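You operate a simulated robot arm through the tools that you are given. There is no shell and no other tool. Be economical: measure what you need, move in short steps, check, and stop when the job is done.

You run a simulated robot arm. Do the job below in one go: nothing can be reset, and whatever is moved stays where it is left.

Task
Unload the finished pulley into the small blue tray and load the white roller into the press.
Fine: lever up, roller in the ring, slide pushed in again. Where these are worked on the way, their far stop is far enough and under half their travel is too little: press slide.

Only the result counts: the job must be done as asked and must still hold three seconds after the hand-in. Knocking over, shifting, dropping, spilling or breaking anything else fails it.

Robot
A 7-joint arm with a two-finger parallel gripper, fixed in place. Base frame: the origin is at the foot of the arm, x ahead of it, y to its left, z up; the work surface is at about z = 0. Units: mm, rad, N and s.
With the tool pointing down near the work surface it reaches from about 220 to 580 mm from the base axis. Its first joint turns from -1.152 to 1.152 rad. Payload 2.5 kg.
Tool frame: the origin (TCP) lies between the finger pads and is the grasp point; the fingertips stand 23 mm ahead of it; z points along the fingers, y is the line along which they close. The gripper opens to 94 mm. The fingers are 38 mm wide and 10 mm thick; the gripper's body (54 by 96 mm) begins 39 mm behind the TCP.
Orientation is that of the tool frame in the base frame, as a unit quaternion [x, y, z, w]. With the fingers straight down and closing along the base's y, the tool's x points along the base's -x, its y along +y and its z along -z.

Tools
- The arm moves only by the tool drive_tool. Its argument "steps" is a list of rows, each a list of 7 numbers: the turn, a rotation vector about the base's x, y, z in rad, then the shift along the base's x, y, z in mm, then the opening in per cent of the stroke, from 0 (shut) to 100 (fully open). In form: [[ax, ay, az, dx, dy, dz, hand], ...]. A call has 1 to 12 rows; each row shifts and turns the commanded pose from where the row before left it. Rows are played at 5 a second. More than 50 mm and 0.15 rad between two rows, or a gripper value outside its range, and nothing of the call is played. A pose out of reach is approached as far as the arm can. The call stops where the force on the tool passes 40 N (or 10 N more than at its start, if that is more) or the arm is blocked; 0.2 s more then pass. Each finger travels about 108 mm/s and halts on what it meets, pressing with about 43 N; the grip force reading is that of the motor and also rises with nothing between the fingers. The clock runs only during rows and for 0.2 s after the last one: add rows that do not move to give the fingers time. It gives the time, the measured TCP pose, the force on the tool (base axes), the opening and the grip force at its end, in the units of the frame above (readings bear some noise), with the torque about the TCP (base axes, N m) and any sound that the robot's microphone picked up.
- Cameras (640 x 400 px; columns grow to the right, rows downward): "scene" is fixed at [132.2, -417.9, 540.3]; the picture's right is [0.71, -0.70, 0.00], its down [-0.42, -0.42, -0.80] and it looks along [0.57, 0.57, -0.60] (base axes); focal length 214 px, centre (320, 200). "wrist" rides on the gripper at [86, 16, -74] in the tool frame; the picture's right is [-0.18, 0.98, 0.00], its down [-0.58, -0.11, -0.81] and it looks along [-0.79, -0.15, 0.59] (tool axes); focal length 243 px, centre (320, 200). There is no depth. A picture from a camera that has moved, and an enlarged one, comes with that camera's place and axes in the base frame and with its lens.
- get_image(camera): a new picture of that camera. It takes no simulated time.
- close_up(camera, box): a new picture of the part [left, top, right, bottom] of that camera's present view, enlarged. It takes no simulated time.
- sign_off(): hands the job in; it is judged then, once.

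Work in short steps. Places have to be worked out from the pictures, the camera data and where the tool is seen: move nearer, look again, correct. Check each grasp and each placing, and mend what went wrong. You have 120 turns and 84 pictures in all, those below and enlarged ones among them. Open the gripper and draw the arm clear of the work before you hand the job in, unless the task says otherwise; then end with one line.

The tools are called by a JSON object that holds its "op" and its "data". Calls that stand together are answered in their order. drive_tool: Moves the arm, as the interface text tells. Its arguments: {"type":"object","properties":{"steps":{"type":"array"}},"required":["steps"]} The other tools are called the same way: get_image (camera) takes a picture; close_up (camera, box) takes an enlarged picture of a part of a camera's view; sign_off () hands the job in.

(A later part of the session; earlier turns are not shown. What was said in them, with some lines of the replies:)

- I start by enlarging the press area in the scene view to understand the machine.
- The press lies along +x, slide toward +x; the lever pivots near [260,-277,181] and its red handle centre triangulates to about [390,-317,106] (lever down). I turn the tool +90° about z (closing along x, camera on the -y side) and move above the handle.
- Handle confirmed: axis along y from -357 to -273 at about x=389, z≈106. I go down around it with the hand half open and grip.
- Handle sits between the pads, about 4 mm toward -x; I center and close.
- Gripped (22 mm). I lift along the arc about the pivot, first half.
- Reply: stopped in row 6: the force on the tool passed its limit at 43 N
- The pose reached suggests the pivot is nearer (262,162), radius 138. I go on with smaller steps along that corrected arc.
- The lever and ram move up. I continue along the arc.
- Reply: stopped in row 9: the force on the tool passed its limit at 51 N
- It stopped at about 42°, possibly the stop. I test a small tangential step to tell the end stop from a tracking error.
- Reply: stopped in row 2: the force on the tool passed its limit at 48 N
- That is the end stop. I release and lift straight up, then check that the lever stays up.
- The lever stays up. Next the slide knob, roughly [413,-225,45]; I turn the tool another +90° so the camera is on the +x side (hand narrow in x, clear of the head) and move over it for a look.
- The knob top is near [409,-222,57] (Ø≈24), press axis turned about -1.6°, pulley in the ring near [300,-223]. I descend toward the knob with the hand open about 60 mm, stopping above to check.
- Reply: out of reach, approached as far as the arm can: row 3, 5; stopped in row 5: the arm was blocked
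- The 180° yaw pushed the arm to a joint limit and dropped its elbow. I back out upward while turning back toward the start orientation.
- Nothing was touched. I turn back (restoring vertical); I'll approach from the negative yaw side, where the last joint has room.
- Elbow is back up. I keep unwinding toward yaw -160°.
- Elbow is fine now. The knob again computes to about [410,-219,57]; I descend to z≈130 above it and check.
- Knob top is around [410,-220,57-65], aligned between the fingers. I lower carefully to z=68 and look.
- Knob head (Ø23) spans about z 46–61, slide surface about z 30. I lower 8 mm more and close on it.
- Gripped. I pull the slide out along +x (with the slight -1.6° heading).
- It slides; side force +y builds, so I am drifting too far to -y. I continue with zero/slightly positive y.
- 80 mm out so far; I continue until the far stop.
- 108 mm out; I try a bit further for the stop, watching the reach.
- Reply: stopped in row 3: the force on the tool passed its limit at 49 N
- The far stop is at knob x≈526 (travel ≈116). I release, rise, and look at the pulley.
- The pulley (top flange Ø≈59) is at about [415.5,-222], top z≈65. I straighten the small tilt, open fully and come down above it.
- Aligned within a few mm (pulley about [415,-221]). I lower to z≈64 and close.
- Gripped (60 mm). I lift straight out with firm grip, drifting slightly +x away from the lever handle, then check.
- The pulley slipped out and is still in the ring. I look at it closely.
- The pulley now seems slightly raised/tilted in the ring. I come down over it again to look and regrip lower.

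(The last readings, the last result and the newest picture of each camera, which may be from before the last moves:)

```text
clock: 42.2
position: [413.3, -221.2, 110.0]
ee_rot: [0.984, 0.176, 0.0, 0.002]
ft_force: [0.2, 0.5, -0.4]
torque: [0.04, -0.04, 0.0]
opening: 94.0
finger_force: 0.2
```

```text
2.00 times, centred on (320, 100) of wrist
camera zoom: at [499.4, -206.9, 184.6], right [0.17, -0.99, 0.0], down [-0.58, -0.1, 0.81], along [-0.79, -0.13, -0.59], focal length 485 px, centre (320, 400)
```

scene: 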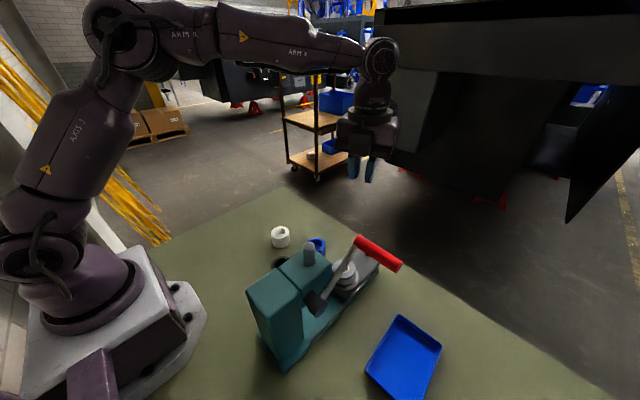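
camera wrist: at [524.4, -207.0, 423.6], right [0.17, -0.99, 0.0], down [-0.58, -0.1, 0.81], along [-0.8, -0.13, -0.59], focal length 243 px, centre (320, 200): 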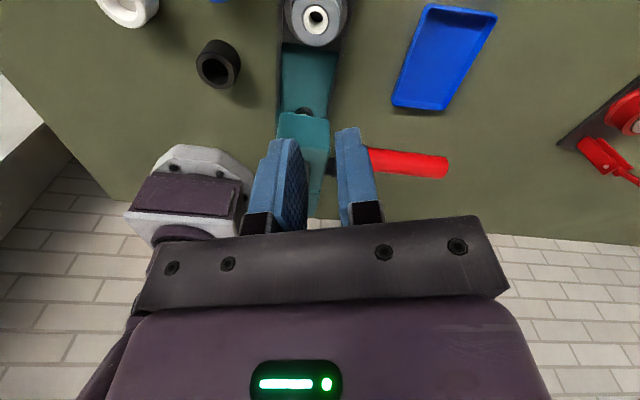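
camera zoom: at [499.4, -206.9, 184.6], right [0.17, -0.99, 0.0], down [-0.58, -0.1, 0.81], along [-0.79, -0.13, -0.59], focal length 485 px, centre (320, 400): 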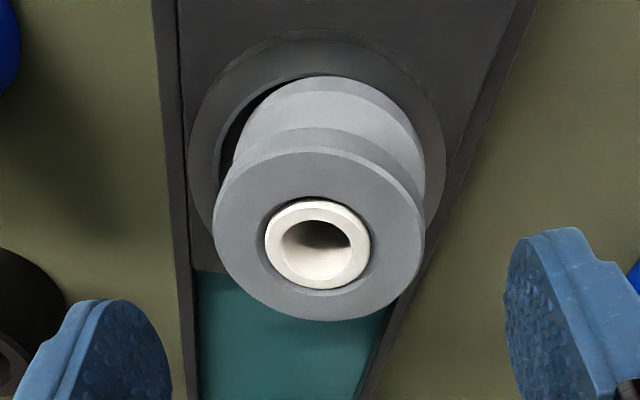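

The pulley is a spool, now tipped on the ring's -y edge and partly out. I grip lower (z≈60) and lift slowly in small steps.

{"op": "drive_tool", "data": {"steps": [[0, 0, 0, 2, 0, -20, 100], [0, 0, 0, 2, 0, -15, 100], [0, 0, 0, 0, 0, -8, 100], [0, 0, 0, 0, 0, -6, 100], [0, 0, 0, 0, 0, 0, 80], [0, 0, 0, 0, 0, 0, 70], [0, 0, 0, 0, 0, 0, 50], [0, 0, 0, 0, 0, 0, 0], [0, 0, 0, 0, 0, 0, 0], [0, 0, 0, 0, 0, 0, 0]]}}

{"op": "get_image", "data": {"camera": "wrist"}}

{"op": "close_up", "data": {"camera": "scene", "box": [310, 220, 400, 300]}}

```text
clock: 44.5
position: [418.5, -220.3, 62.0]
ee_rot: [0.985, 0.175, 0.001, 0.001]
ft_force: [-4.2, 3.5, 3.1]
torque: [-0.05, 0.0, -0.03]
opening: 60.9
finger_force: 43.1
```

```text
42 pictures are left
camera wrist: at [504.0, -206.0, 137.0], right [0.17, -0.99, 0.0], down [-0.58, -0.1, 0.81], along [-0.8, -0.13, -0.59], focal length 243 px, centre (320, 200)
```

wrist: 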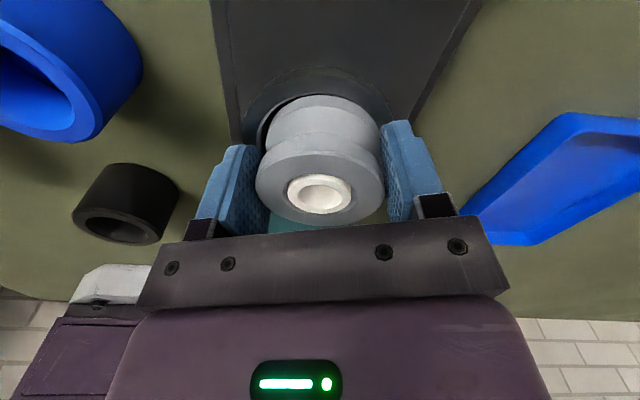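

```text
5.00 times, centred on (355, 260) of scene
camera zoom: at [132.2, -417.9, 540.3], right [0.71, -0.7, 0.0], down [-0.42, -0.42, -0.8], along [0.57, 0.57, -0.6], focal length 1072 px, centre (145, -100)
```

zoom: 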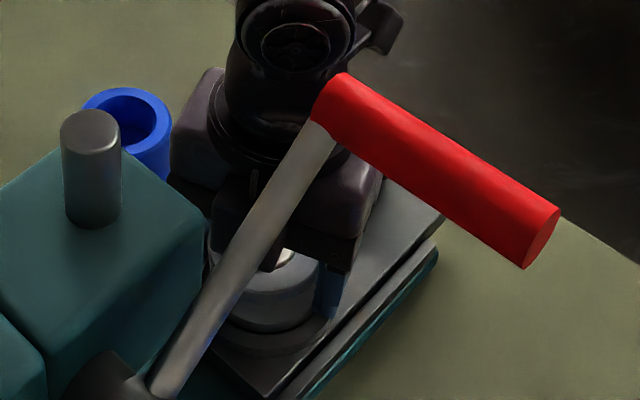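

The grip now covers more of the spool. I lift slowly and check.

{"op": "drive_tool", "data": {"steps": [[0, 0, 0, 0, 0, 2, 0], [0, 0, 0, 0, 0, 3, 0], [0, 0, 0, 0, 0, 4, 0], [0, 0, 0, 0, 0, 5, 0], [0, 0, 0, 0, 0, 6, 0], [0, 0, 0, 0, 0, 7, 0], [0, 0, 0, 0, 0, 7, 0], [0, 0, 0, 0, 0, 7, 0], [0, 0, 0, 0, 0, 7, 0]]}}

{"op": "get_image", "data": {"camera": "wrist"}}

```text
clock: 46.5
position: [419.6, -219.8, 111.4]
ee_rot: [0.985, 0.175, 0.0, 0.001]
ft_force: [0.3, 0.0, -0.9]
torque: [0.01, 0.03, 0.02]
opening: 60.5
finger_force: 43.1
```

```text
40 pictures are left
camera wrist: at [505.6, -205.4, 186.0], right [0.17, -0.99, 0.0], down [-0.58, -0.1, 0.81], along [-0.79, -0.13, -0.59], focal length 243 px, centre (320, 200)
```

wrist: 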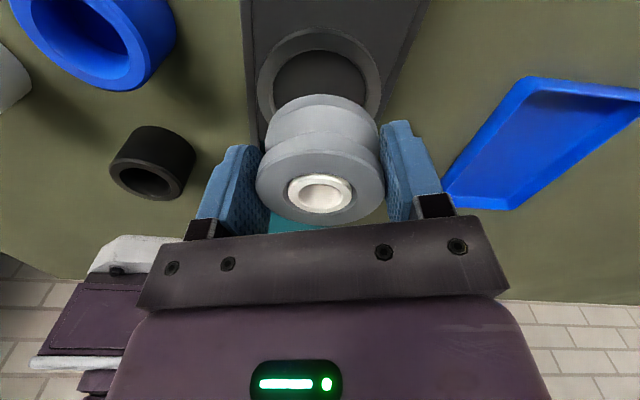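

Pulley is held and out of the ring. I lift on gently to clear the lever height.

{"op": "drive_tool", "data": {"steps": [[0, 0, 0, 1, 0, 10, 0], [0, 0, 0, 2, 0, 15, 0], [0, 0, 0, 2, 0, 20, 0], [0, 0, 0, 2, 0, 22, 0], [0, 0, 0, 2, 0, 22, 0], [0, 0, 0, 2, 0, 22, 0], [0, 0, 0, 0, 0, 22, 0], [0, 0, 0, 0, 0, 22, 0], [0, 0, 0, 0, 0, 22, 0], [0, 0, 0, 0, 0, 22, 0], [0, 0, 0, 0, 0, 18, 0], [0, 0, 0, 0, 0, 12, 0]]}}

{"op": "get_image", "data": {"camera": "wrist"}}

```text
clock: 49.0
position: [427.8, -222.1, 341.2]
ee_rot: [0.985, 0.174, 0.0, 0.001]
ft_force: [0.4, 0.2, -0.3]
torque: [0.03, 0.04, 0.02]
opening: 60.3
finger_force: 43.1
```

```text
39 pictures are left
camera wrist: at [515.1, -208.0, 415.6], right [0.17, -0.99, 0.0], down [-0.58, -0.1, 0.81], along [-0.79, -0.13, -0.59], focal length 243 px, centre (320, 200)
```

wrist: 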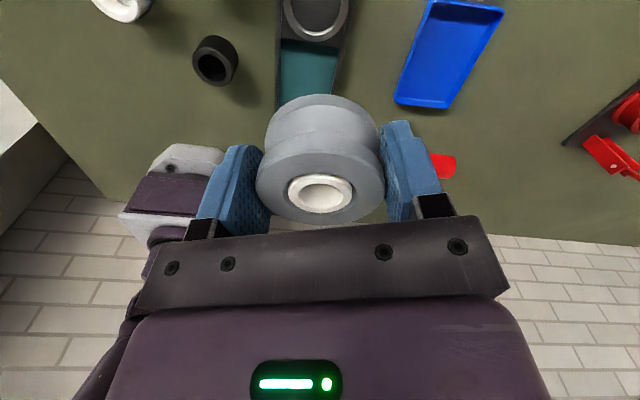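

Tray rim computes to x 296–446, y -481…-365, centre about [371,-423]. I carry the pulley over the lever to above [352,-427].

{"op": "drive_tool", "data": {"steps": [[0, 0, 0, -3, -8, 0, 0], [0, 0, 0, -5, -15, 0, 0], [0, 0, 0, -7, -19, 0, 0], [0, 0, 0, -7, -19, 0, 0], [0, 0, 0, -8, -20, 0, 0], [0, 0, 0, -8, -20, 0, 0], [0, 0, 0, -8, -20, 0, 0], [0, 0, 0, -8, -20, 0, 0], [0, 0, 0, -8, -20, 0, 0], [0, 0, 0, -7, -19, 0, 0], [0, 0, 0, -5, -15, 0, 0], [0, 0, 0, -2, -10, 0, 0]]}}

{"op": "get_image", "data": {"camera": "wrist"}}

{"op": "get_image", "data": {"camera": "scene"}}

```text
clock: 51.6
position: [351.2, -426.6, 339.5]
ee_rot: [0.984, 0.176, 0.0, 0.001]
ft_force: [-0.4, 0.4, -0.6]
torque: [0.01, -0.01, -0.01]
opening: 60.0
finger_force: 42.4
```

```text
38 pictures are left
camera wrist: at [438.2, -412.9, 414.2], right [0.17, -0.99, 0.0], down [-0.58, -0.1, 0.81], along [-0.79, -0.14, -0.59], focal length 243 px, centre (320, 200)
```

wrist: 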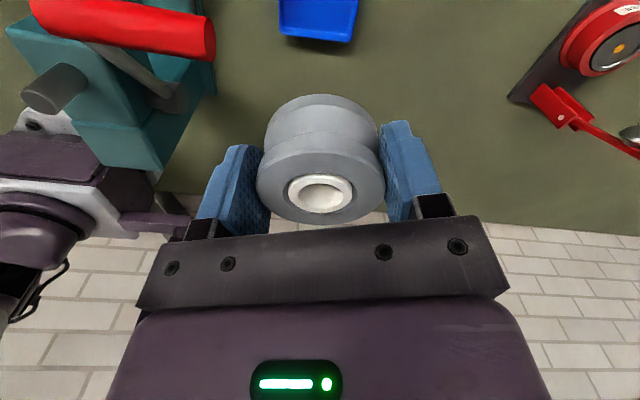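

```text
37 pictures are left
```

scene: 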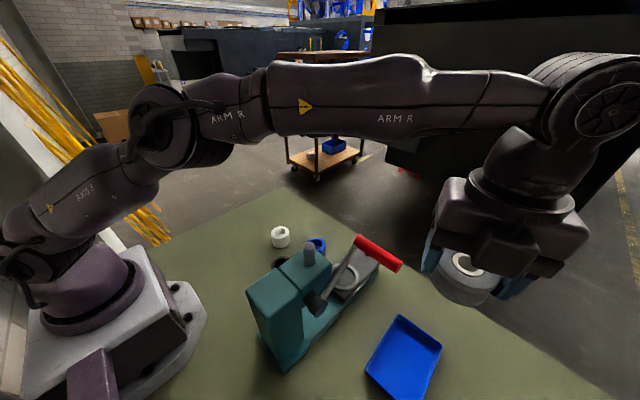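

The tray's near end is confirmed at x≈296. I descend over the tray at about [356,-427] to z≈90 and look.

{"op": "drive_tool", "data": {"steps": [[0, 0, 0, 1, 0, -12, 0], [0, 0, 0, 1, 0, -20, 0], [0, 0, 0, 1, 0, -25, 0], [0, 0, 0, 1, 0, -25, 0], [0, 0, 0, 1, 0, -25, 0], [0, 0, 0, 0, 0, -25, 0], [0, 0, 0, 0, 0, -25, 0], [0, 0, 0, 0, 0, -25, 0], [0, 0, 0, 0, 0, -25, 0], [0, 0, 0, 0, 0, -25, 0], [0, 0, 0, 0, 0, -15, 0], [0, 0, 0, 0, 0, 0, 0]]}}

{"op": "get_image", "data": {"camera": "wrist"}}

{"op": "get_image", "data": {"camera": "scene"}}

```text
clock: 54.2
position: [356.1, -424.8, 91.7]
ee_rot: [0.984, 0.176, 0.0, 0.001]
ft_force: [0.4, 0.4, -0.3]
torque: [0.06, -0.01, -0.02]
opening: 59.9
finger_force: 43.5
```

```text
36 pictures are left
camera wrist: at [442.7, -410.2, 166.3], right [0.17, -0.99, 0.0], down [-0.58, -0.1, 0.81], along [-0.79, -0.13, -0.59], focal length 243 px, centre (320, 200)
```

wrist: 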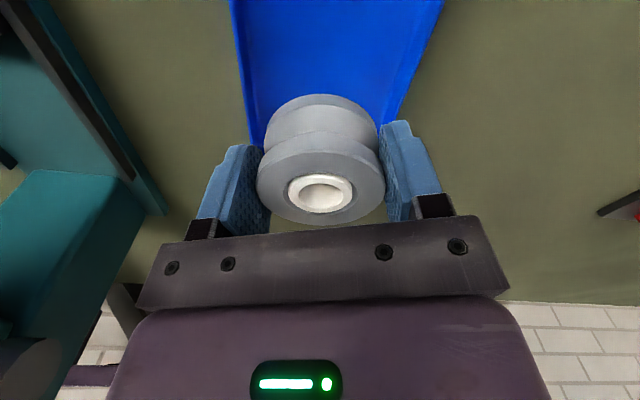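

```text
35 pictures are left
```

scene: 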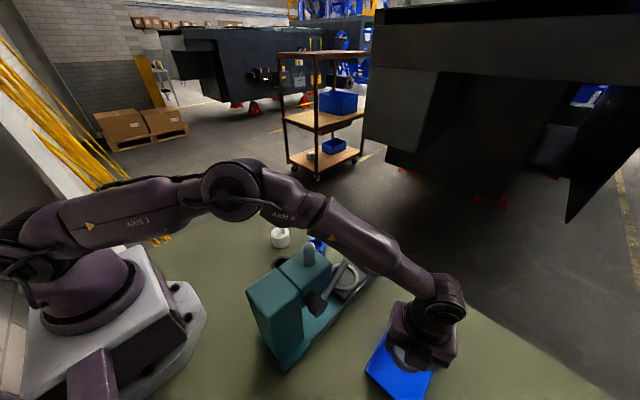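

The pulley bottom is about level with the fingertips, so the fingers need room inside the tray: I'll turn the hand so it closes along the tray's long side (yaw ≈ -83°). First lower to z≈62 at [352,-431], then turn.

{"op": "drive_tool", "data": {"steps": [[0, 0, 0, -2, -3, -15, 0], [0, 0, 0, -2, -3, -15, 0], [0, 0, 0.1339, 0, 0, 0, 0], [0, 0, 0.1339, 0, 0, 0, 0], [0, 0, 0.1339, 0, 0, 0, 0], [0, 0, 0.1339, 0, 0, 0, 0], [0, 0, 0.1339, 0, 0, 0, 0], [0, 0, 0.1339, 0, 0, 0, 0], [0, 0, 0.1339, 0, 0, 0, 0], [0, 0, 0.1339, 0, 0, 0, 0], [0, 0, 0.1339, 0, 0, 0, 0], [0, 0, 0.1339, 0, 0, 0, 0]]}}

{"op": "get_image", "data": {"camera": "wrist"}}

{"op": "close_up", "data": {"camera": "scene", "box": [300, 200, 500, 400]}}

```text
clock: 56.9
position: [354.6, -431.9, 62.1]
ee_rot: [0.663, 0.748, 0.0, 0.001]
ft_force: [0.0, -0.9, -1.3]
torque: [0.0, -0.01, -0.02]
opening: 59.8
finger_force: 42.6
```

```text
34 pictures are left
camera wrist: at [359.1, -344.0, 137.3], right [1.0, -0.06, 0.0], down [-0.04, -0.59, 0.81], along [-0.05, -0.8, -0.59], focal length 243 px, centre (320, 200)
```

wrist: 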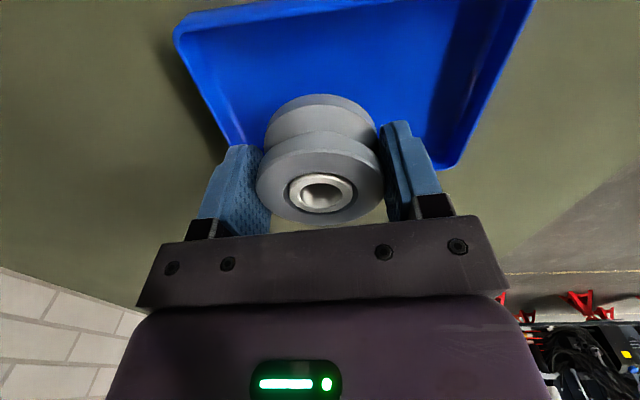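

```text
2.00 times, centred on (400, 300) of scene
camera zoom: at [132.2, -417.9, 540.3], right [0.71, -0.7, 0.0], down [-0.42, -0.42, -0.8], along [0.57, 0.57, -0.6], focal length 429 px, centre (160, 0)
```

zoom: 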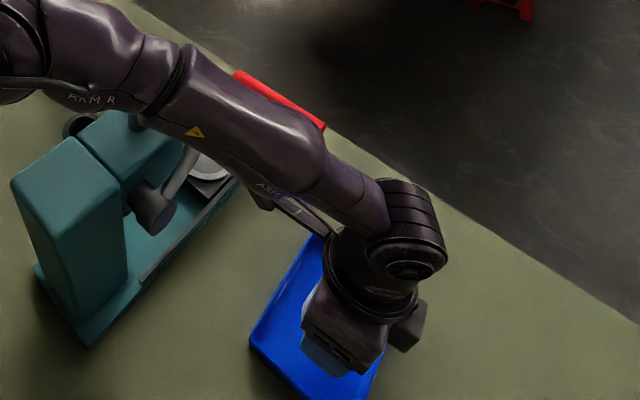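

Well inside the tray outline. I lower gently toward the tray floor.

{"op": "drive_tool", "data": {"steps": [[0, 0, 0, -1, 0, -8, 0], [0, 0, 0, -1, 0, -8, 0], [0, 0, 0, 0, 0, -6, 0], [0, 0, 0, 0, 0, -4, 0], [0, 0, 0, 0, 0, -3, 0], [0, 0, 0, 0, 0, 0, 0]]}}

{"op": "get_image", "data": {"camera": "wrist"}}

{"op": "close_up", "data": {"camera": "scene", "box": [300, 200, 500, 400]}}

```text
clock: 58.2
position: [352.7, -434.0, 35.6]
ee_rot: [0.664, 0.748, 0.0, 0.003]
ft_force: [-0.9, 2.7, 12.8]
torque: [-0.29, 0.16, -0.11]
opening: 59.8
finger_force: 42.9
```

```text
32 pictures are left
camera wrist: at [357.4, -346.1, 108.9], right [1.0, -0.07, 0.0], down [-0.04, -0.59, 0.81], along [-0.05, -0.81, -0.59], focal length 243 px, centre (320, 200)
```

wrist: 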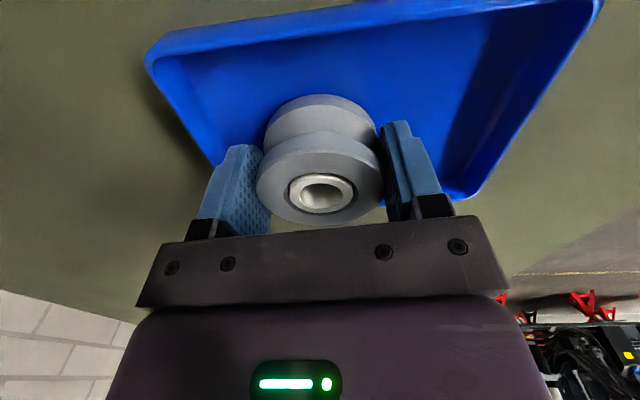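

```text
2.00 times, centred on (400, 300) of scene
camera zoom: at [132.2, -417.9, 540.3], right [0.71, -0.7, 0.0], down [-0.42, -0.42, -0.8], along [0.57, 0.57, -0.6], focal length 429 px, centre (160, 0)
```

zoom: 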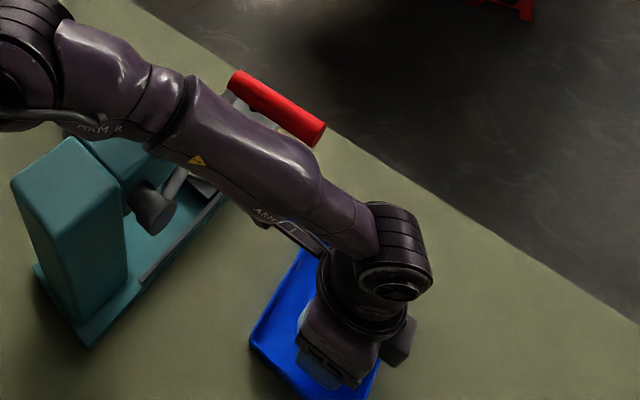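

Upward force of 13 N: the pulley is on the tray floor. I ease 1 mm, open a little, then rise.

{"op": "drive_tool", "data": {"steps": [[0, 0, 0, 0, 0, 1.5, 0], [0, 0, 0, 0, 0, 0, 66], [0, 0, 0, 0, 0, 0, 69], [0, 0, 0, 0, 0, 0, 69], [0, 0, 0, 0, 0, 5, 69], [0, 0, 0, 0, 0, 10, 69], [0, 0, 0, 0, 0, 15, 69], [0, 0, 0, 0, 0, 15, 69]]}}

{"op": "get_image", "data": {"camera": "wrist"}}

```text
clock: 60.0
position: [352.2, -434.0, 81.2]
ee_rot: [0.663, 0.749, 0.001, 0.0]
ft_force: [-0.3, -0.6, 0.9]
torque: [0.01, -0.02, 0.0]
opening: 65.0
finger_force: 0.1
```

```text
30 pictures are left
camera wrist: at [357.2, -346.1, 155.1], right [1.0, -0.06, 0.0], down [-0.04, -0.59, 0.81], along [-0.05, -0.8, -0.59], focal length 243 px, centre (320, 200)
```

wrist: 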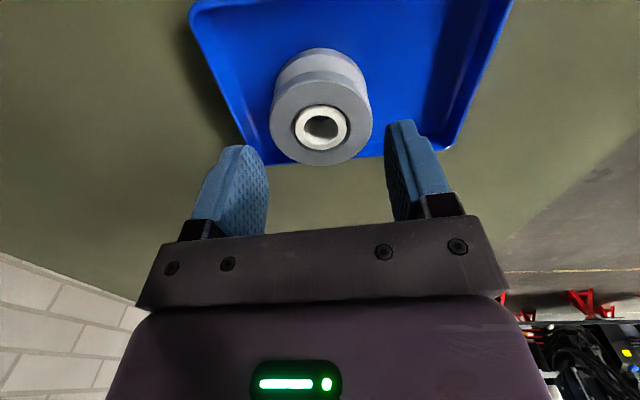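

Pulley sits upright in the tray. Before rising I turn the hand back to yaw ≈ -140° so the camera does not come up under the lever handle.

{"op": "drive_tool", "data": {"steps": [[0, 0, 0, 0, 0, -9, 72], [0, 0, -0.1416, 0, 0, 0, 72], [0, 0, -0.1416, 0, 0, 0, 72], [0, 0, -0.1416, 0, 0, 0, 72], [0, 0, -0.1416, 0, 0, 0, 72], [0, 0, -0.1416, 0, 0, 0, 72], [0, 0, -0.1416, 0, 0, 0, 72], [0, 0, -0.1416, 0, 0, 0, 72], [0, 0, 0, 0, 0, 30, 72], [0, 0, 0, 0, 0, 40, 72], [0, 0, 0, 0, 0, 45, 72], [0, 0, 0, 0, 0, 45, 72]]}}

{"op": "drive_tool", "data": {"steps": [[0, 0, 0, 0, 0, 45, 72], [0, 0, 0, 0, 0, 45, 72], [0, 0, 0, 0, 0, 20, 72], [0, 0, 0, 0, 0, 0, 72]]}}

{"op": "get_image", "data": {"camera": "scene"}}

```text
clock: 62.6
position: [351.2, -431.5, 234.0]
ee_rot: [0.939, 0.343, 0.0, 0.0]
ft_force: [0.2, 0.3, 0.7]
torque: [-0.03, 0.02, -0.02]
opening: 67.7
finger_force: 0.1
```

```text
clock: 63.6
position: [349.8, -430.6, 342.6]
ee_rot: [0.939, 0.343, 0.0, 0.001]
ft_force: [-0.4, 0.3, 0.9]
torque: [0.01, 0.02, 0.02]
opening: 67.6
finger_force: 0.0
```

```text
29 pictures are left
```

scene: 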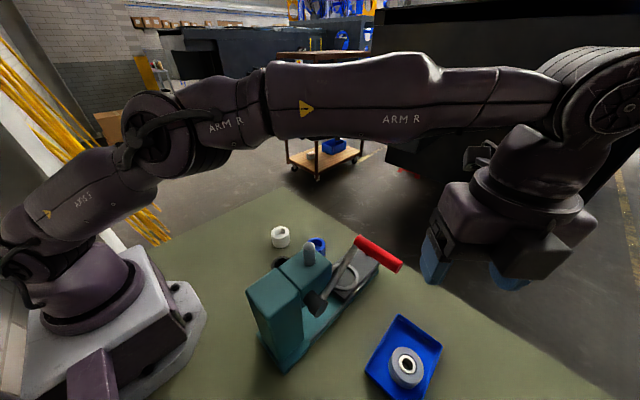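

Pulley in tray, lever still up. Now I travel high over to the white roller near [383,20].

{"op": "drive_tool", "data": {"steps": [[0, 0, 0, 8, 20, 0, 72], [0, 0, 0, 8, 40, 0, 72], [0, 0, 0, 8, 40, 0, 72], [0, 0, 0, 6, 40, 0, 72], [0, 0, 0, 0, 40, 0, 72], [0, 0, 0, 0, 40, 0, 72], [0, 0, 0, 0, 40, 0, 72], [0, 0, 0, 0, 40, 0, 72], [0, 0, 0, 0, 40, 0, 72], [0, 0, 0, 0, 40, -20, 72], [0, 0, 0, 0, 40, -30, 72], [0, 0, 0, 0, 25, -30, 72]]}}

{"op": "drive_tool", "data": {"steps": [[0, 0, 0, 0, 0, -40, 72], [0, 0, 0, 0, 0, 0, 72]]}}

{"op": "get_image", "data": {"camera": "wrist"}}

{"op": "close_up", "data": {"camera": "scene", "box": [230, 190, 390, 320]}}

```text
clock: 66.2
position: [385.4, 14.3, 258.4]
ee_rot: [0.939, 0.343, 0.0, 0.001]
ft_force: [0.1, -0.2, 0.1]
torque: [-0.01, -0.01, 0.05]
opening: 67.5
finger_force: 0.0
```

```text
clock: 66.8
position: [385.0, 12.2, 218.6]
ee_rot: [0.939, 0.344, 0.0, 0.0]
ft_force: [-0.5, -0.1, -0.6]
torque: [-0.03, 0.01, 0.0]
opening: 67.6
finger_force: 0.1
```

```text
28 pictures are left
camera wrist: at [461.0, 55.7, 292.9], right [0.49, -0.87, 0.0], down [-0.52, -0.29, 0.81], along [-0.7, -0.4, -0.59], focal length 243 px, centre (320, 200)
```

wrist: 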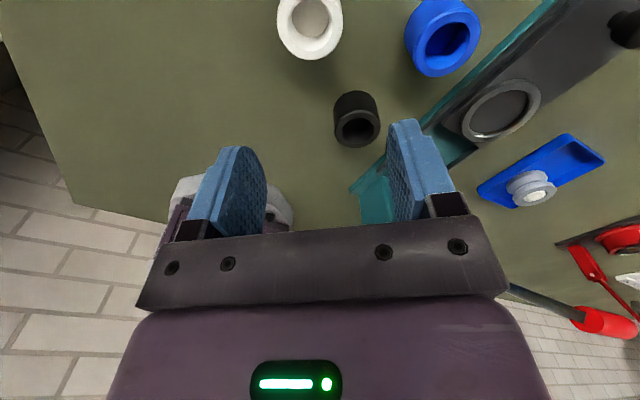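

```text
3.08 times, centred on (310, 255) of scene
camera zoom: at [132.2, -417.9, 540.3], right [0.71, -0.7, 0.0], down [-0.42, -0.42, -0.8], along [0.57, 0.57, -0.6], focal length 660 px, centre (351, 31)
```

zoom: 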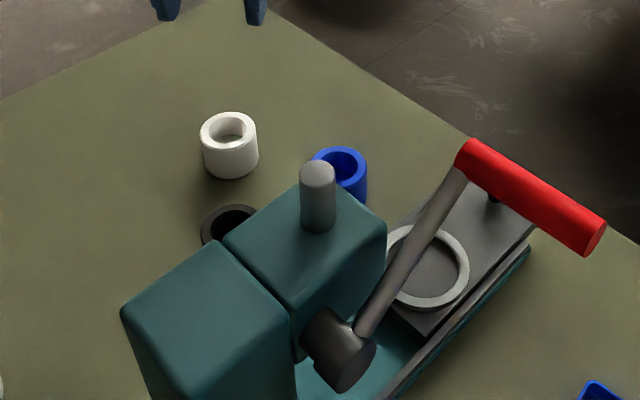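

The white roller computes consistently from both cameras: top centre [391,21.5,45], Ø≈59, height ≈45. I lower above it and check centring.

{"op": "drive_tool", "data": {"steps": [[0, 0, 0, 3, 4, -30, 100], [0, 0, 0, 3, 5, -40, 100], [0, 0, 0, 0, 0, -40, 100], [0, 0, 0, 0, 0, 0, 100]]}}

{"op": "get_image", "data": {"camera": "wrist"}}

```text
clock: 67.8
position: [388.7, 20.6, 109.9]
ee_rot: [0.939, 0.343, 0.0, 0.0]
ft_force: [1.1, -0.5, -0.3]
torque: [-0.04, 0.0, 0.01]
opening: 94.1
finger_force: 0.0
```

```text
26 pictures are left
camera wrist: at [464.1, 64.5, 184.2], right [0.49, -0.87, 0.0], down [-0.52, -0.29, 0.81], along [-0.7, -0.4, -0.59], focal length 243 px, centre (320, 200)
```

wrist: 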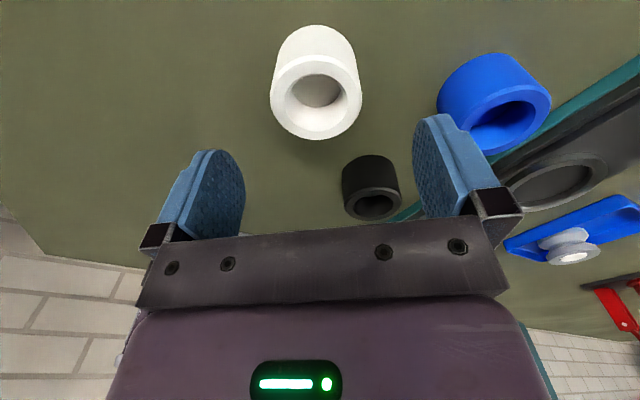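

Roller centre refined to about [391.5,23.5]. I lower to z=44 and grip.

{"op": "drive_tool", "data": {"steps": [[0, 0, 0, 2.5, 3, -30, 100], [0, 0, 0, 0, 0, -25, 100], [0, 0, 0, 0, 0, -11, 100], [0, 0, 0, 0, 0, 0, 100], [0, 0, 0, 0, 0, 0, 75], [0, 0, 0, 0, 0, 0, 60], [0, 0, 0, 0, 0, 0, 0], [0, 0, 0, 0, 0, 0, 0]]}}

{"op": "get_image", "data": {"camera": "wrist"}}

```text
clock: 69.7
position: [391.3, 23.4, 45.7]
ee_rot: [0.939, 0.343, 0.001, 0.001]
ft_force: [-0.2, 0.0, 0.6]
torque: [-0.01, 0.01, -0.01]
opening: 57.0
finger_force: 43.3
```

```text
25 pictures are left
camera wrist: at [467.3, 67.0, 119.5], right [0.49, -0.87, 0.0], down [-0.52, -0.29, 0.81], along [-0.7, -0.4, -0.59], focal length 243 px, centre (320, 200)
```

wrist: 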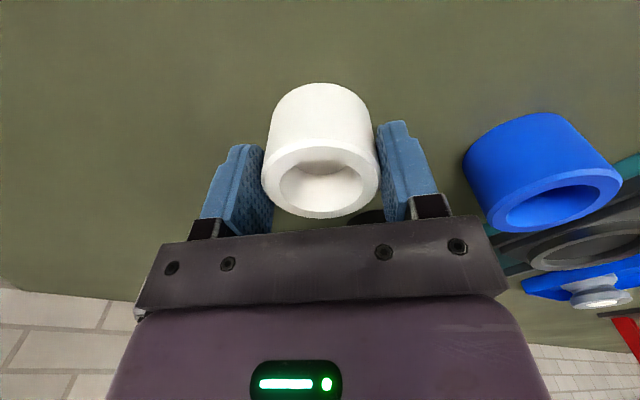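

Gripped (57 mm), centred. I lift slowly and carry at z≈150 toward the ring near [417,-222].

{"op": "drive_tool", "data": {"steps": [[0, 0, 0, 0, 0, 4, 0], [0, 0, 0, 0, 0, 8, 0], [0, 0, 0, 0, 0, 15, 0], [0, 0, 0, 4, 0, 20, 0], [0, 0, 0, 5, -5, 20, 0], [0, 0, 0, 6, -12, 20, 0], [0, 0, 0, 6, -18, 18, 0], [0, 0, 0, 6, -22, 10, 0], [0, 0, 0, 4, -25, 0, 0], [0, 0, 0, 2, -25, 0, 0], [0, 0, 0, 0, -25, 0, 0], [0, 0, 0, 0, -20, 0, 0]]}}

{"op": "drive_tool", "data": {"steps": [[0, 0, 0, 0, -20, 0, 0], [0, 0, 0, 0, -22, 0, 0], [0, 0, 0, -2, -22, 0, 0], [0, 0, 0, -2, -16, 0, 0], [0, 0, 0, -2, -10, 0, 0], [0, 0, 0, -1, -4, 0, 0], [0, 0, 0, 0, 0, 0, 0]]}}

{"op": "get_image", "data": {"camera": "wrist"}}

{"op": "close_up", "data": {"camera": "scene", "box": [270, 180, 430, 320]}}

```text
clock: 72.2
position: [425.7, -126.1, 160.9]
ee_rot: [0.939, 0.343, 0.001, 0.0]
ft_force: [-0.2, 0.4, -1.2]
torque: [0.01, 0.04, -0.04]
opening: 57.4
finger_force: 42.9
```

```text
clock: 73.8
position: [418.4, -221.3, 160.4]
ee_rot: [0.939, 0.343, 0.0, 0.001]
ft_force: [0.4, 0.1, -0.2]
torque: [-0.03, 0.0, -0.01]
opening: 57.1
finger_force: 42.8
```

```text
24 pictures are left
camera wrist: at [494.5, -179.1, 234.2], right [0.49, -0.87, 0.0], down [-0.52, -0.29, 0.81], along [-0.7, -0.4, -0.59], focal length 243 px, centre (320, 200)
```

wrist: 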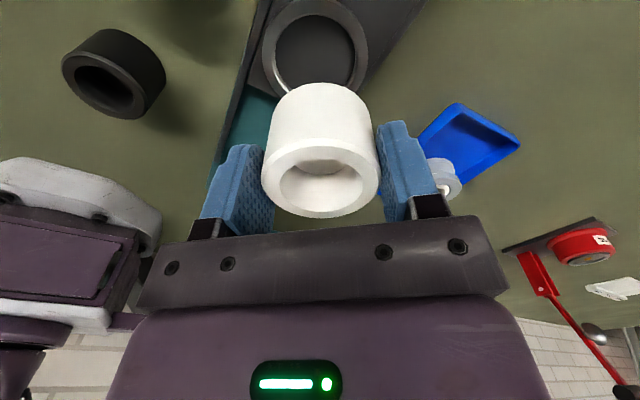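

```text
2.86 times, centred on (350, 250) of scene
camera zoom: at [132.2, -417.9, 540.3], right [0.71, -0.7, 0.0], down [-0.42, -0.42, -0.8], along [0.57, 0.57, -0.6], focal length 613 px, centre (234, 57)
```

zoom: 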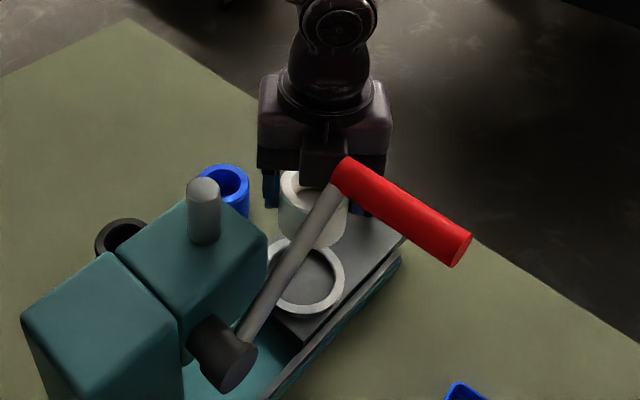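

The roller hangs over the ring. Estimates of the ring centre scatter around [418–420,-221], so I lower to just above the ring and compare edges in both views.

{"op": "drive_tool", "data": {"steps": [[0, 0, 0, 0, 0, -15, 0], [0, 0, 0, 0, 0, -20, 0], [0, 0, 0, 0, 0, -18, 0], [0, 0, 0, 0, 0, -12, 0], [0, 0, 0, 0, 0, 0, 0]]}}

{"op": "close_up", "data": {"camera": "wrist", "box": [220, 0, 420, 150]}}

{"op": "close_up", "data": {"camera": "scene", "box": [310, 220, 400, 300]}}

```text
clock: 75.0
position: [416.6, -219.9, 95.5]
ee_rot: [0.939, 0.343, 0.0, 0.001]
ft_force: [-0.5, -1.3, -0.2]
torque: [-0.03, 0.0, 0.03]
opening: 57.4
finger_force: 43.4
```

```text
2.67 times, centred on (320, 75) of wrist
camera zoom: at [493.2, -177.4, 169.4], right [0.49, -0.87, 0.0], down [-0.52, -0.29, 0.81], along [-0.7, -0.4, -0.59], focal length 647 px, centre (320, 533)
```

zoom: 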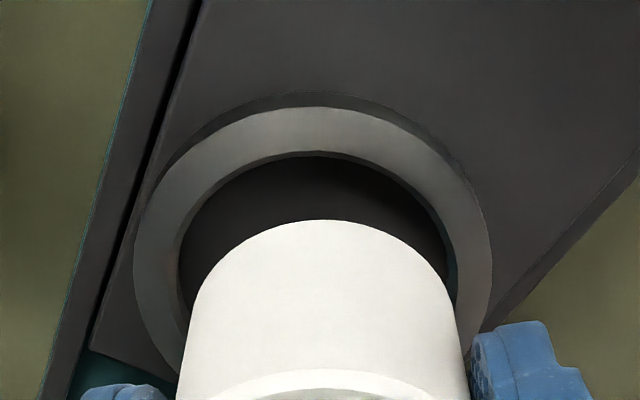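

```text
5.00 times, centred on (355, 260) of scene
camera zoom: at [132.2, -417.9, 540.3], right [0.71, -0.7, 0.0], down [-0.42, -0.42, -0.8], along [0.57, 0.57, -0.6], focal length 1072 px, centre (145, -100)
```

zoom: 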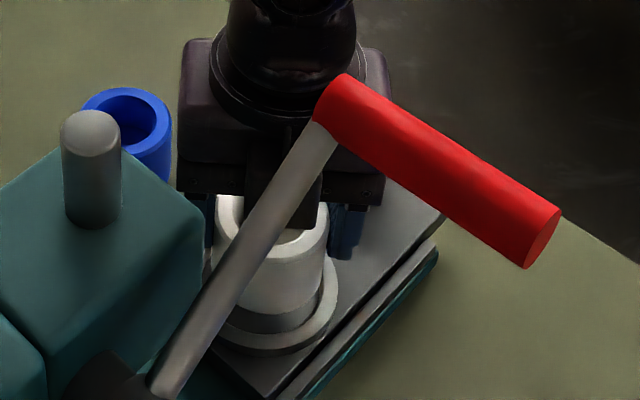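

Combining both views: ring top z≈33, inner radius ≈33, roller radius 28.5, bottom now about z 50; only a ~2 mm lateral correction is needed. I shift (-1,+1.8) and lower into the ring with small steps.

{"op": "drive_tool", "data": {"steps": [[0, 0, 0, -1, 1.8, 0, 0], [0, 0, 0, 0, 0, -6, 0], [0, 0, 0, 0, 0, -6, 0], [0, 0, 0, 0, 0, -4, 0], [0, 0, 0, 0, 0, -3, 0], [0, 0, 0, 0, 0, 0, 0]]}}

{"op": "close_up", "data": {"camera": "wrist", "box": [220, 0, 420, 150]}}

{"op": "close_up", "data": {"camera": "scene", "box": [310, 220, 400, 300]}}

```text
clock: 76.5
position: [416.5, -219.2, 76.6]
ee_rot: [0.939, 0.343, 0.0, 0.001]
ft_force: [0.7, -0.1, -0.9]
torque: [0.0, 0.0, -0.01]
opening: 57.2
finger_force: 43.0
```

```text
2.67 times, centred on (320, 75) of wrist
camera zoom: at [491.9, -175.9, 150.4], right [0.49, -0.87, 0.0], down [-0.52, -0.29, 0.81], along [-0.7, -0.4, -0.59], focal length 647 px, centre (320, 533)
```

zoom: 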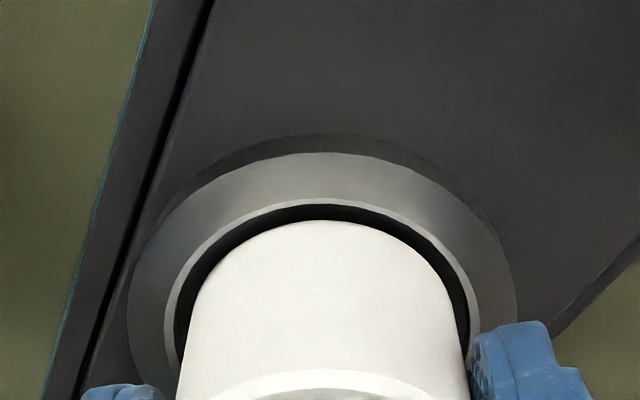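

```text
5.00 times, centred on (355, 260) of scene
camera zoom: at [132.2, -417.9, 540.3], right [0.71, -0.7, 0.0], down [-0.42, -0.42, -0.8], along [0.57, 0.57, -0.6], focal length 1072 px, centre (145, -100)
```

zoom: 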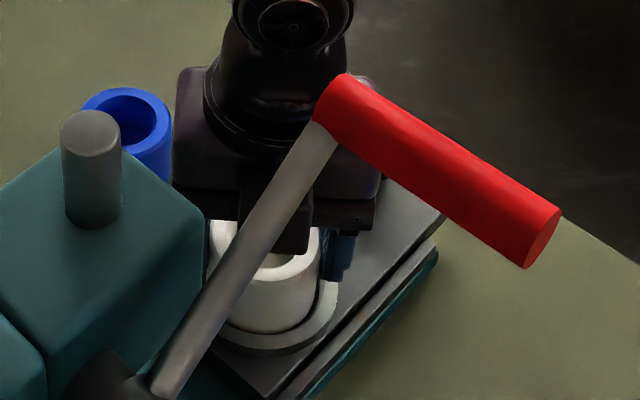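

Concentric with an even gap. I keep lowering in 2 mm steps to contact.

{"op": "drive_tool", "data": {"steps": [[0, 0, 0, 0, 0, -2, 0], [0, 0, 0, 0, 0, -2, 0], [0, 0, 0, 0, 0, -2, 0], [0, 0, 0, 0, 0, -1.5, 0], [0, 0, 0, 0, 0, 0, 0]]}}

{"op": "close_up", "data": {"camera": "wrist", "box": [220, 0, 420, 150]}}

```text
clock: 77.7
position: [417.3, -219.6, 69.3]
ee_rot: [0.939, 0.343, 0.003, 0.003]
ft_force: [1.5, 5.4, 33.4]
torque: [0.38, 0.25, -0.19]
opening: 56.8
finger_force: 42.8
```

```text
2.67 times, centred on (320, 75) of wrist
camera zoom: at [493.0, -176.8, 145.2], right [0.49, -0.87, 0.01], down [-0.52, -0.29, 0.8], along [-0.7, -0.4, -0.6], focal length 647 px, centre (320, 533)
```

zoom: 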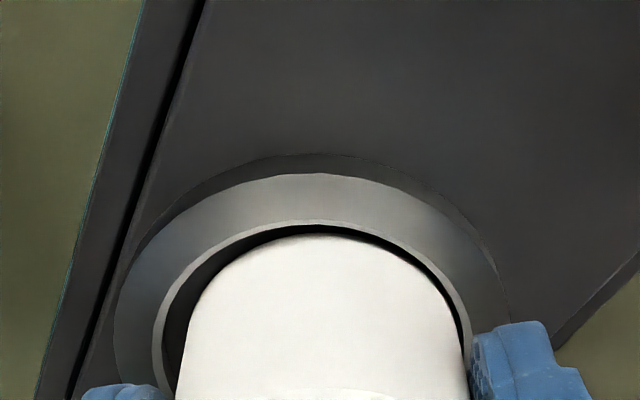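

Contact at the expected recess floor depth. I ease off, open and rise vertically, then check the seating.

{"op": "drive_tool", "data": {"steps": [[0, 0, 0, 0, 0, 2, 0], [0, 0, 0, 0, 0, 0, 62], [0, 0, 0, 0, 0, 0, 80], [0, 0, 0, 0, 0, 0, 80], [0, 0, 0, 0, 0, 8, 80], [0, 0, 0, 0, 0, 20, 80], [0, 0, 0, 3, 0, 35, 80], [0, 0, 0, 5, 0, 40, 80], [0, 0, 0, 0, 0, 0, 80]]}}

{"op": "close_up", "data": {"camera": "wrist", "box": [220, 0, 420, 150]}}

{"op": "close_up", "data": {"camera": "scene", "box": [310, 220, 400, 300]}}

```text
clock: 79.7
position: [423.6, -222.3, 171.5]
ee_rot: [0.94, 0.342, 0.001, 0.001]
ft_force: [0.0, 0.3, -0.1]
torque: [-0.01, -0.01, 0.01]
opening: 75.3
finger_force: 0.1
```

```text
2.67 times, centred on (320, 75) of wrist
camera zoom: at [499.2, -178.6, 246.5], right [0.49, -0.87, 0.0], down [-0.52, -0.29, 0.81], along [-0.7, -0.4, -0.59], focal length 647 px, centre (320, 533)
```

zoom: 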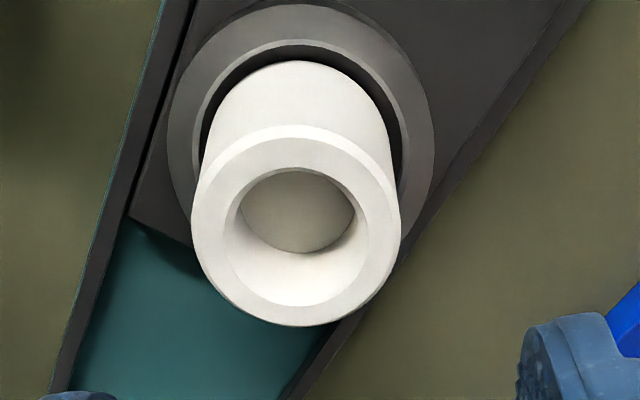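

```text
5.00 times, centred on (355, 260) of scene
camera zoom: at [132.2, -417.9, 540.3], right [0.71, -0.7, 0.0], down [-0.42, -0.42, -0.8], along [0.57, 0.57, -0.6], focal length 1072 px, centre (145, -100)
```

zoom: 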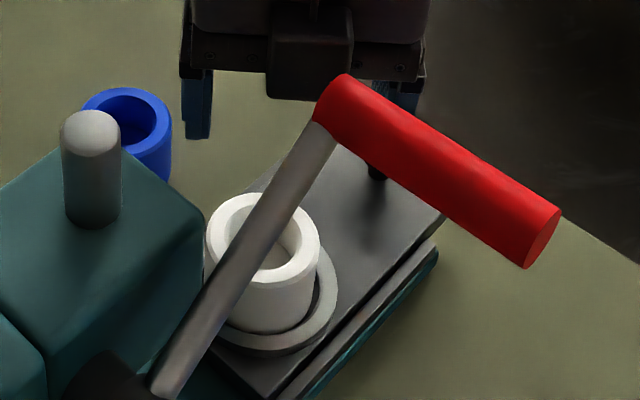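

Roller is seated level in the ring. I turn to yaw -160° and go back over the knob at [526,-221].

{"op": "drive_tool", "data": {"steps": [[0, 0, -0.116, 20, 0, 0, 65], [0, 0, -0.116, 25, 0, 0, 65], [0, 0, -0.117, 25, 1, -10, 65], [0, 0, 0, 22, 0, -15, 65], [0, 0, 0, 10, 0, -20, 65], [0, 0, 0, 0, 0, -20, 65], [0, 0, 0, 0, 0, 0, 65]]}}

{"op": "get_image", "data": {"camera": "wrist"}}

```text
clock: 81.2
position: [525.8, -218.1, 109.4]
ee_rot: [0.984, 0.176, -0.001, 0.001]
ft_force: [0.1, -0.7, -0.3]
torque: [0.01, -0.02, 0.01]
opening: 61.2
finger_force: 0.0
```

```text
15 pictures are left
camera wrist: at [611.5, -203.6, 182.8], right [0.16, -0.99, 0.0], down [-0.58, -0.1, 0.81], along [-0.79, -0.13, -0.59], focal length 243 px, centre (320, 200)
```

wrist: 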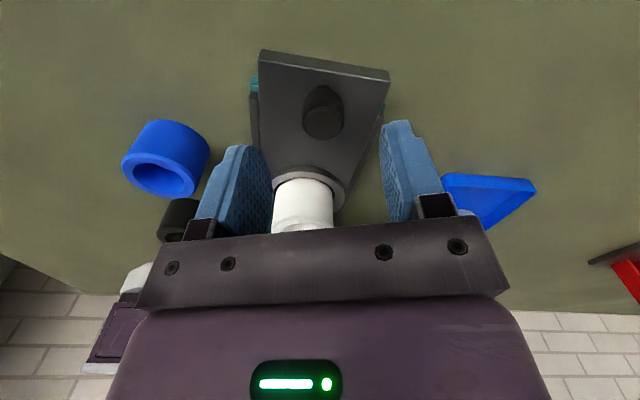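

Knob at about [525,-220]; I lower around it and grip.

{"op": "drive_tool", "data": {"steps": [[0, 0, 0, 0, -1, -20, 65], [0, 0, 0, 0, -1, -18, 65], [0, 0, 0, 0, 0, -10, 65], [0, 0, 0, 0, 0, 0, 65], [0, 0, 0, 0, 0, 0, 35], [0, 0, 0, 0, 0, 0, 0], [0, 0, 0, 0, 0, 0, 0]]}}

```text
clock: 82.8
position: [525.1, -219.7, 60.8]
ee_rot: [0.985, 0.174, 0.0, 0.001]
ft_force: [1.4, 0.7, -0.5]
torque: [0.4, 0.03, -0.13]
opening: 24.2
finger_force: 44.8
```

Gripped. I push the slide gently in along -x.

{"op": "drive_tool", "data": {"steps": [[0, 0, 0, -3, 0, 0, 0], [0, 0, 0, -5, 0, 0, 0], [0, 0, 0, -6, 0, 0, 0], [0, 0, 0, -7, 0.1, 0, 0], [0, 0, 0, -7, 0.1, 0, 0], [0, 0, 0, -7, 0.1, 0, 0], [0, 0, 0, -7, 0.1, 0, 0], [0, 0, 0, -7, 0.1, 0, 0], [0, 0, 0, -5, 0, 0, 0], [0, 0, 0, -3, 0, 0, 0]]}}

{"op": "close_up", "data": {"camera": "scene", "box": [290, 220, 400, 320]}}

```text
clock: 85.0
position: [469.2, -220.1, 61.2]
ee_rot: [0.985, 0.174, 0.001, 0.0]
ft_force: [2.0, 3.7, 7.6]
torque: [0.6, -0.51, -0.26]
opening: 24.5
finger_force: 44.9
```

```text
4.00 times, centred on (345, 270) of scene
camera zoom: at [132.2, -417.9, 540.3], right [0.71, -0.7, 0.0], down [-0.42, -0.42, -0.8], along [0.57, 0.57, -0.6], focal length 858 px, centre (220, -80)
```

zoom: 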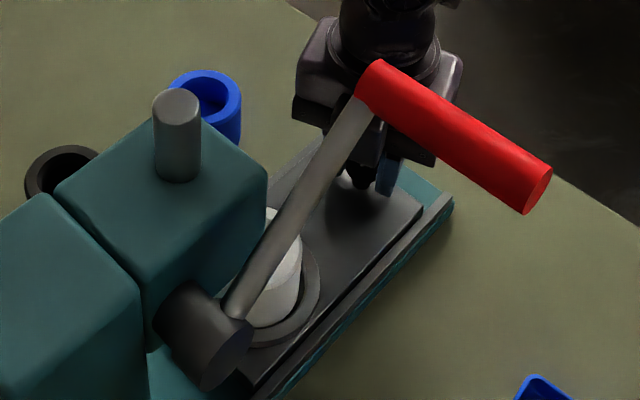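

The roller is passing under the head upright with low force. I push on to the inner stop (knob x≈410).

{"op": "drive_tool", "data": {"steps": [[0, 0, 0, -4, 0, 0, 0], [0, 0, 0, -6, 0.1, 0, 0], [0, 0, 0, -7, 0.1, 0, 0], [0, 0, 0, -7, 0.1, 0, 0], [0, 0, 0, -7, 0.1, 0, 0], [0, 0, 0, -7, 0.1, 0, 0], [0, 0, 0, -7, 0.1, 0, 0], [0, 0, 0, -6, 0, 0, 0], [0, 0, 0, -4, 0, 0, 0], [0, 0, 0, -3, 0, 0, 0], [0, 0, 0, -2, 0, 0, 0]]}}

```text
clock: 87.5
position: [409.9, -219.7, 59.7]
ee_rot: [0.984, 0.176, 0.003, 0.003]
ft_force: [17.4, -13.3, 6.2]
torque: [0.1, 1.28, 0.0]
opening: 24.5
finger_force: 44.9
```

At the inner stop (x=409.9, 17 N resisting). I release, rise clear and move away from the press.

{"op": "drive_tool", "data": {"steps": [[0, 0, 0, 1, 0, 0, 0], [0, 0, 0, 0, 0, 0, 30], [0, 0, 0, 0, 0, 0, 65], [0, 0, 0, 0, 0, 0, 65], [0, 0, 0, 0, 0, 20, 65], [0, 0, 0, 3, 0, 40, 65], [0, 0, 0, 5, 0, 40, 65], [0, 0, 0, 5, 0, 40, 65], [0, 0, 0, 5, 0, 40, 65], [0, 0, 0, 5, 5, 40, 65], [0, 0, 0, 0, 10, 40, 65], [0, 0, 0, 0, 0, 0, 65]]}}

{"op": "get_image", "data": {"camera": "wrist"}}

{"op": "get_image", "data": {"camera": "scene"}}

{"op": "close_up", "data": {"camera": "scene", "box": [230, 220, 450, 400]}}

{"op": "close_up", "data": {"camera": "wrist", "box": [240, 0, 400, 150]}}

```text
clock: 90.0
position: [435.3, -201.4, 321.2]
ee_rot: [0.985, 0.175, -0.001, 0.0]
ft_force: [-0.1, 0.0, -0.2]
torque: [0.02, 0.0, -0.01]
opening: 61.1
finger_force: 0.1
```

```text
13 pictures are left
camera wrist: at [520.9, -187.5, 395.1], right [0.16, -0.99, 0.0], down [-0.58, -0.1, 0.81], along [-0.79, -0.13, -0.59], focal length 243 px, centre (320, 200)
```

wrist: 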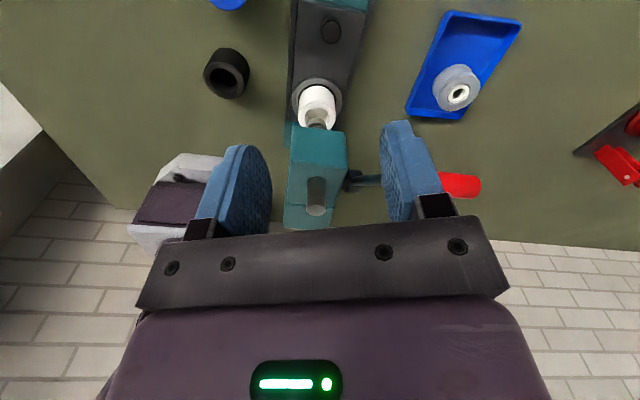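

```text
12 pictures are left
```

scene: 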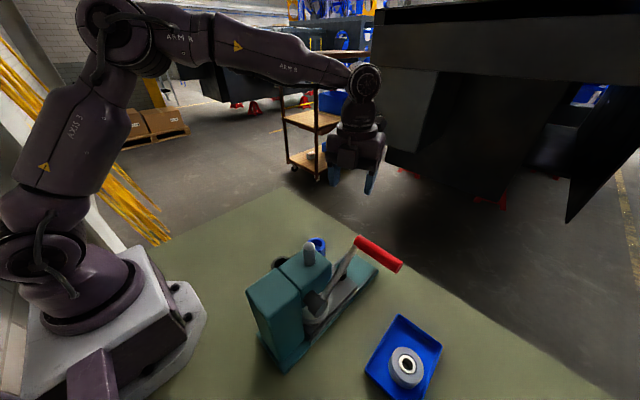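

```text
2.22 times, centred on (340, 310) of scene
camera zoom: at [132.2, -417.9, 540.3], right [0.71, -0.7, 0.0], down [-0.42, -0.42, -0.8], along [0.57, 0.57, -0.6], focal length 477 px, centre (276, -44)
```

zoom: 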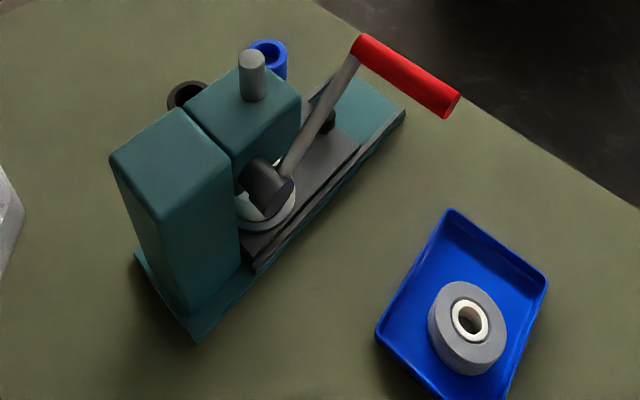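

```text
2.67 times, centred on (320, 75) of wrist
camera zoom: at [520.9, -187.5, 395.1], right [0.16, -0.99, 0.0], down [-0.58, -0.1, 0.81], along [-0.79, -0.13, -0.59], focal length 647 px, centre (320, 533)
```

zoom: 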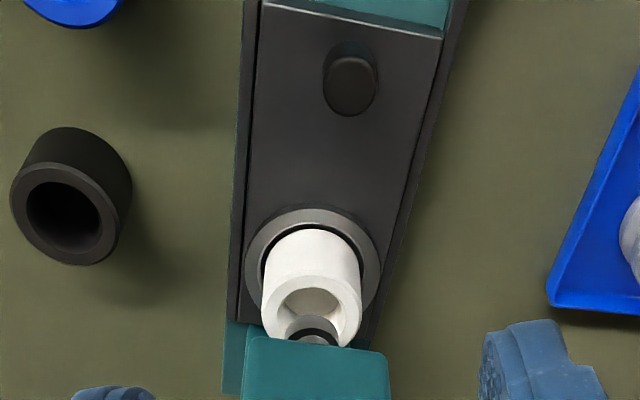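

Slide in, roller upright in the ring under the raised ram, lever up, pulley in the blue tray, hand open and clear. I hand in.

{"op": "sign_off", "data": {}}

```text
The job is handed in.
```

The finished pulley is in the small blue tray, the white roller is in the press ring, the slide is pushed in to its stop, and the lever is up.
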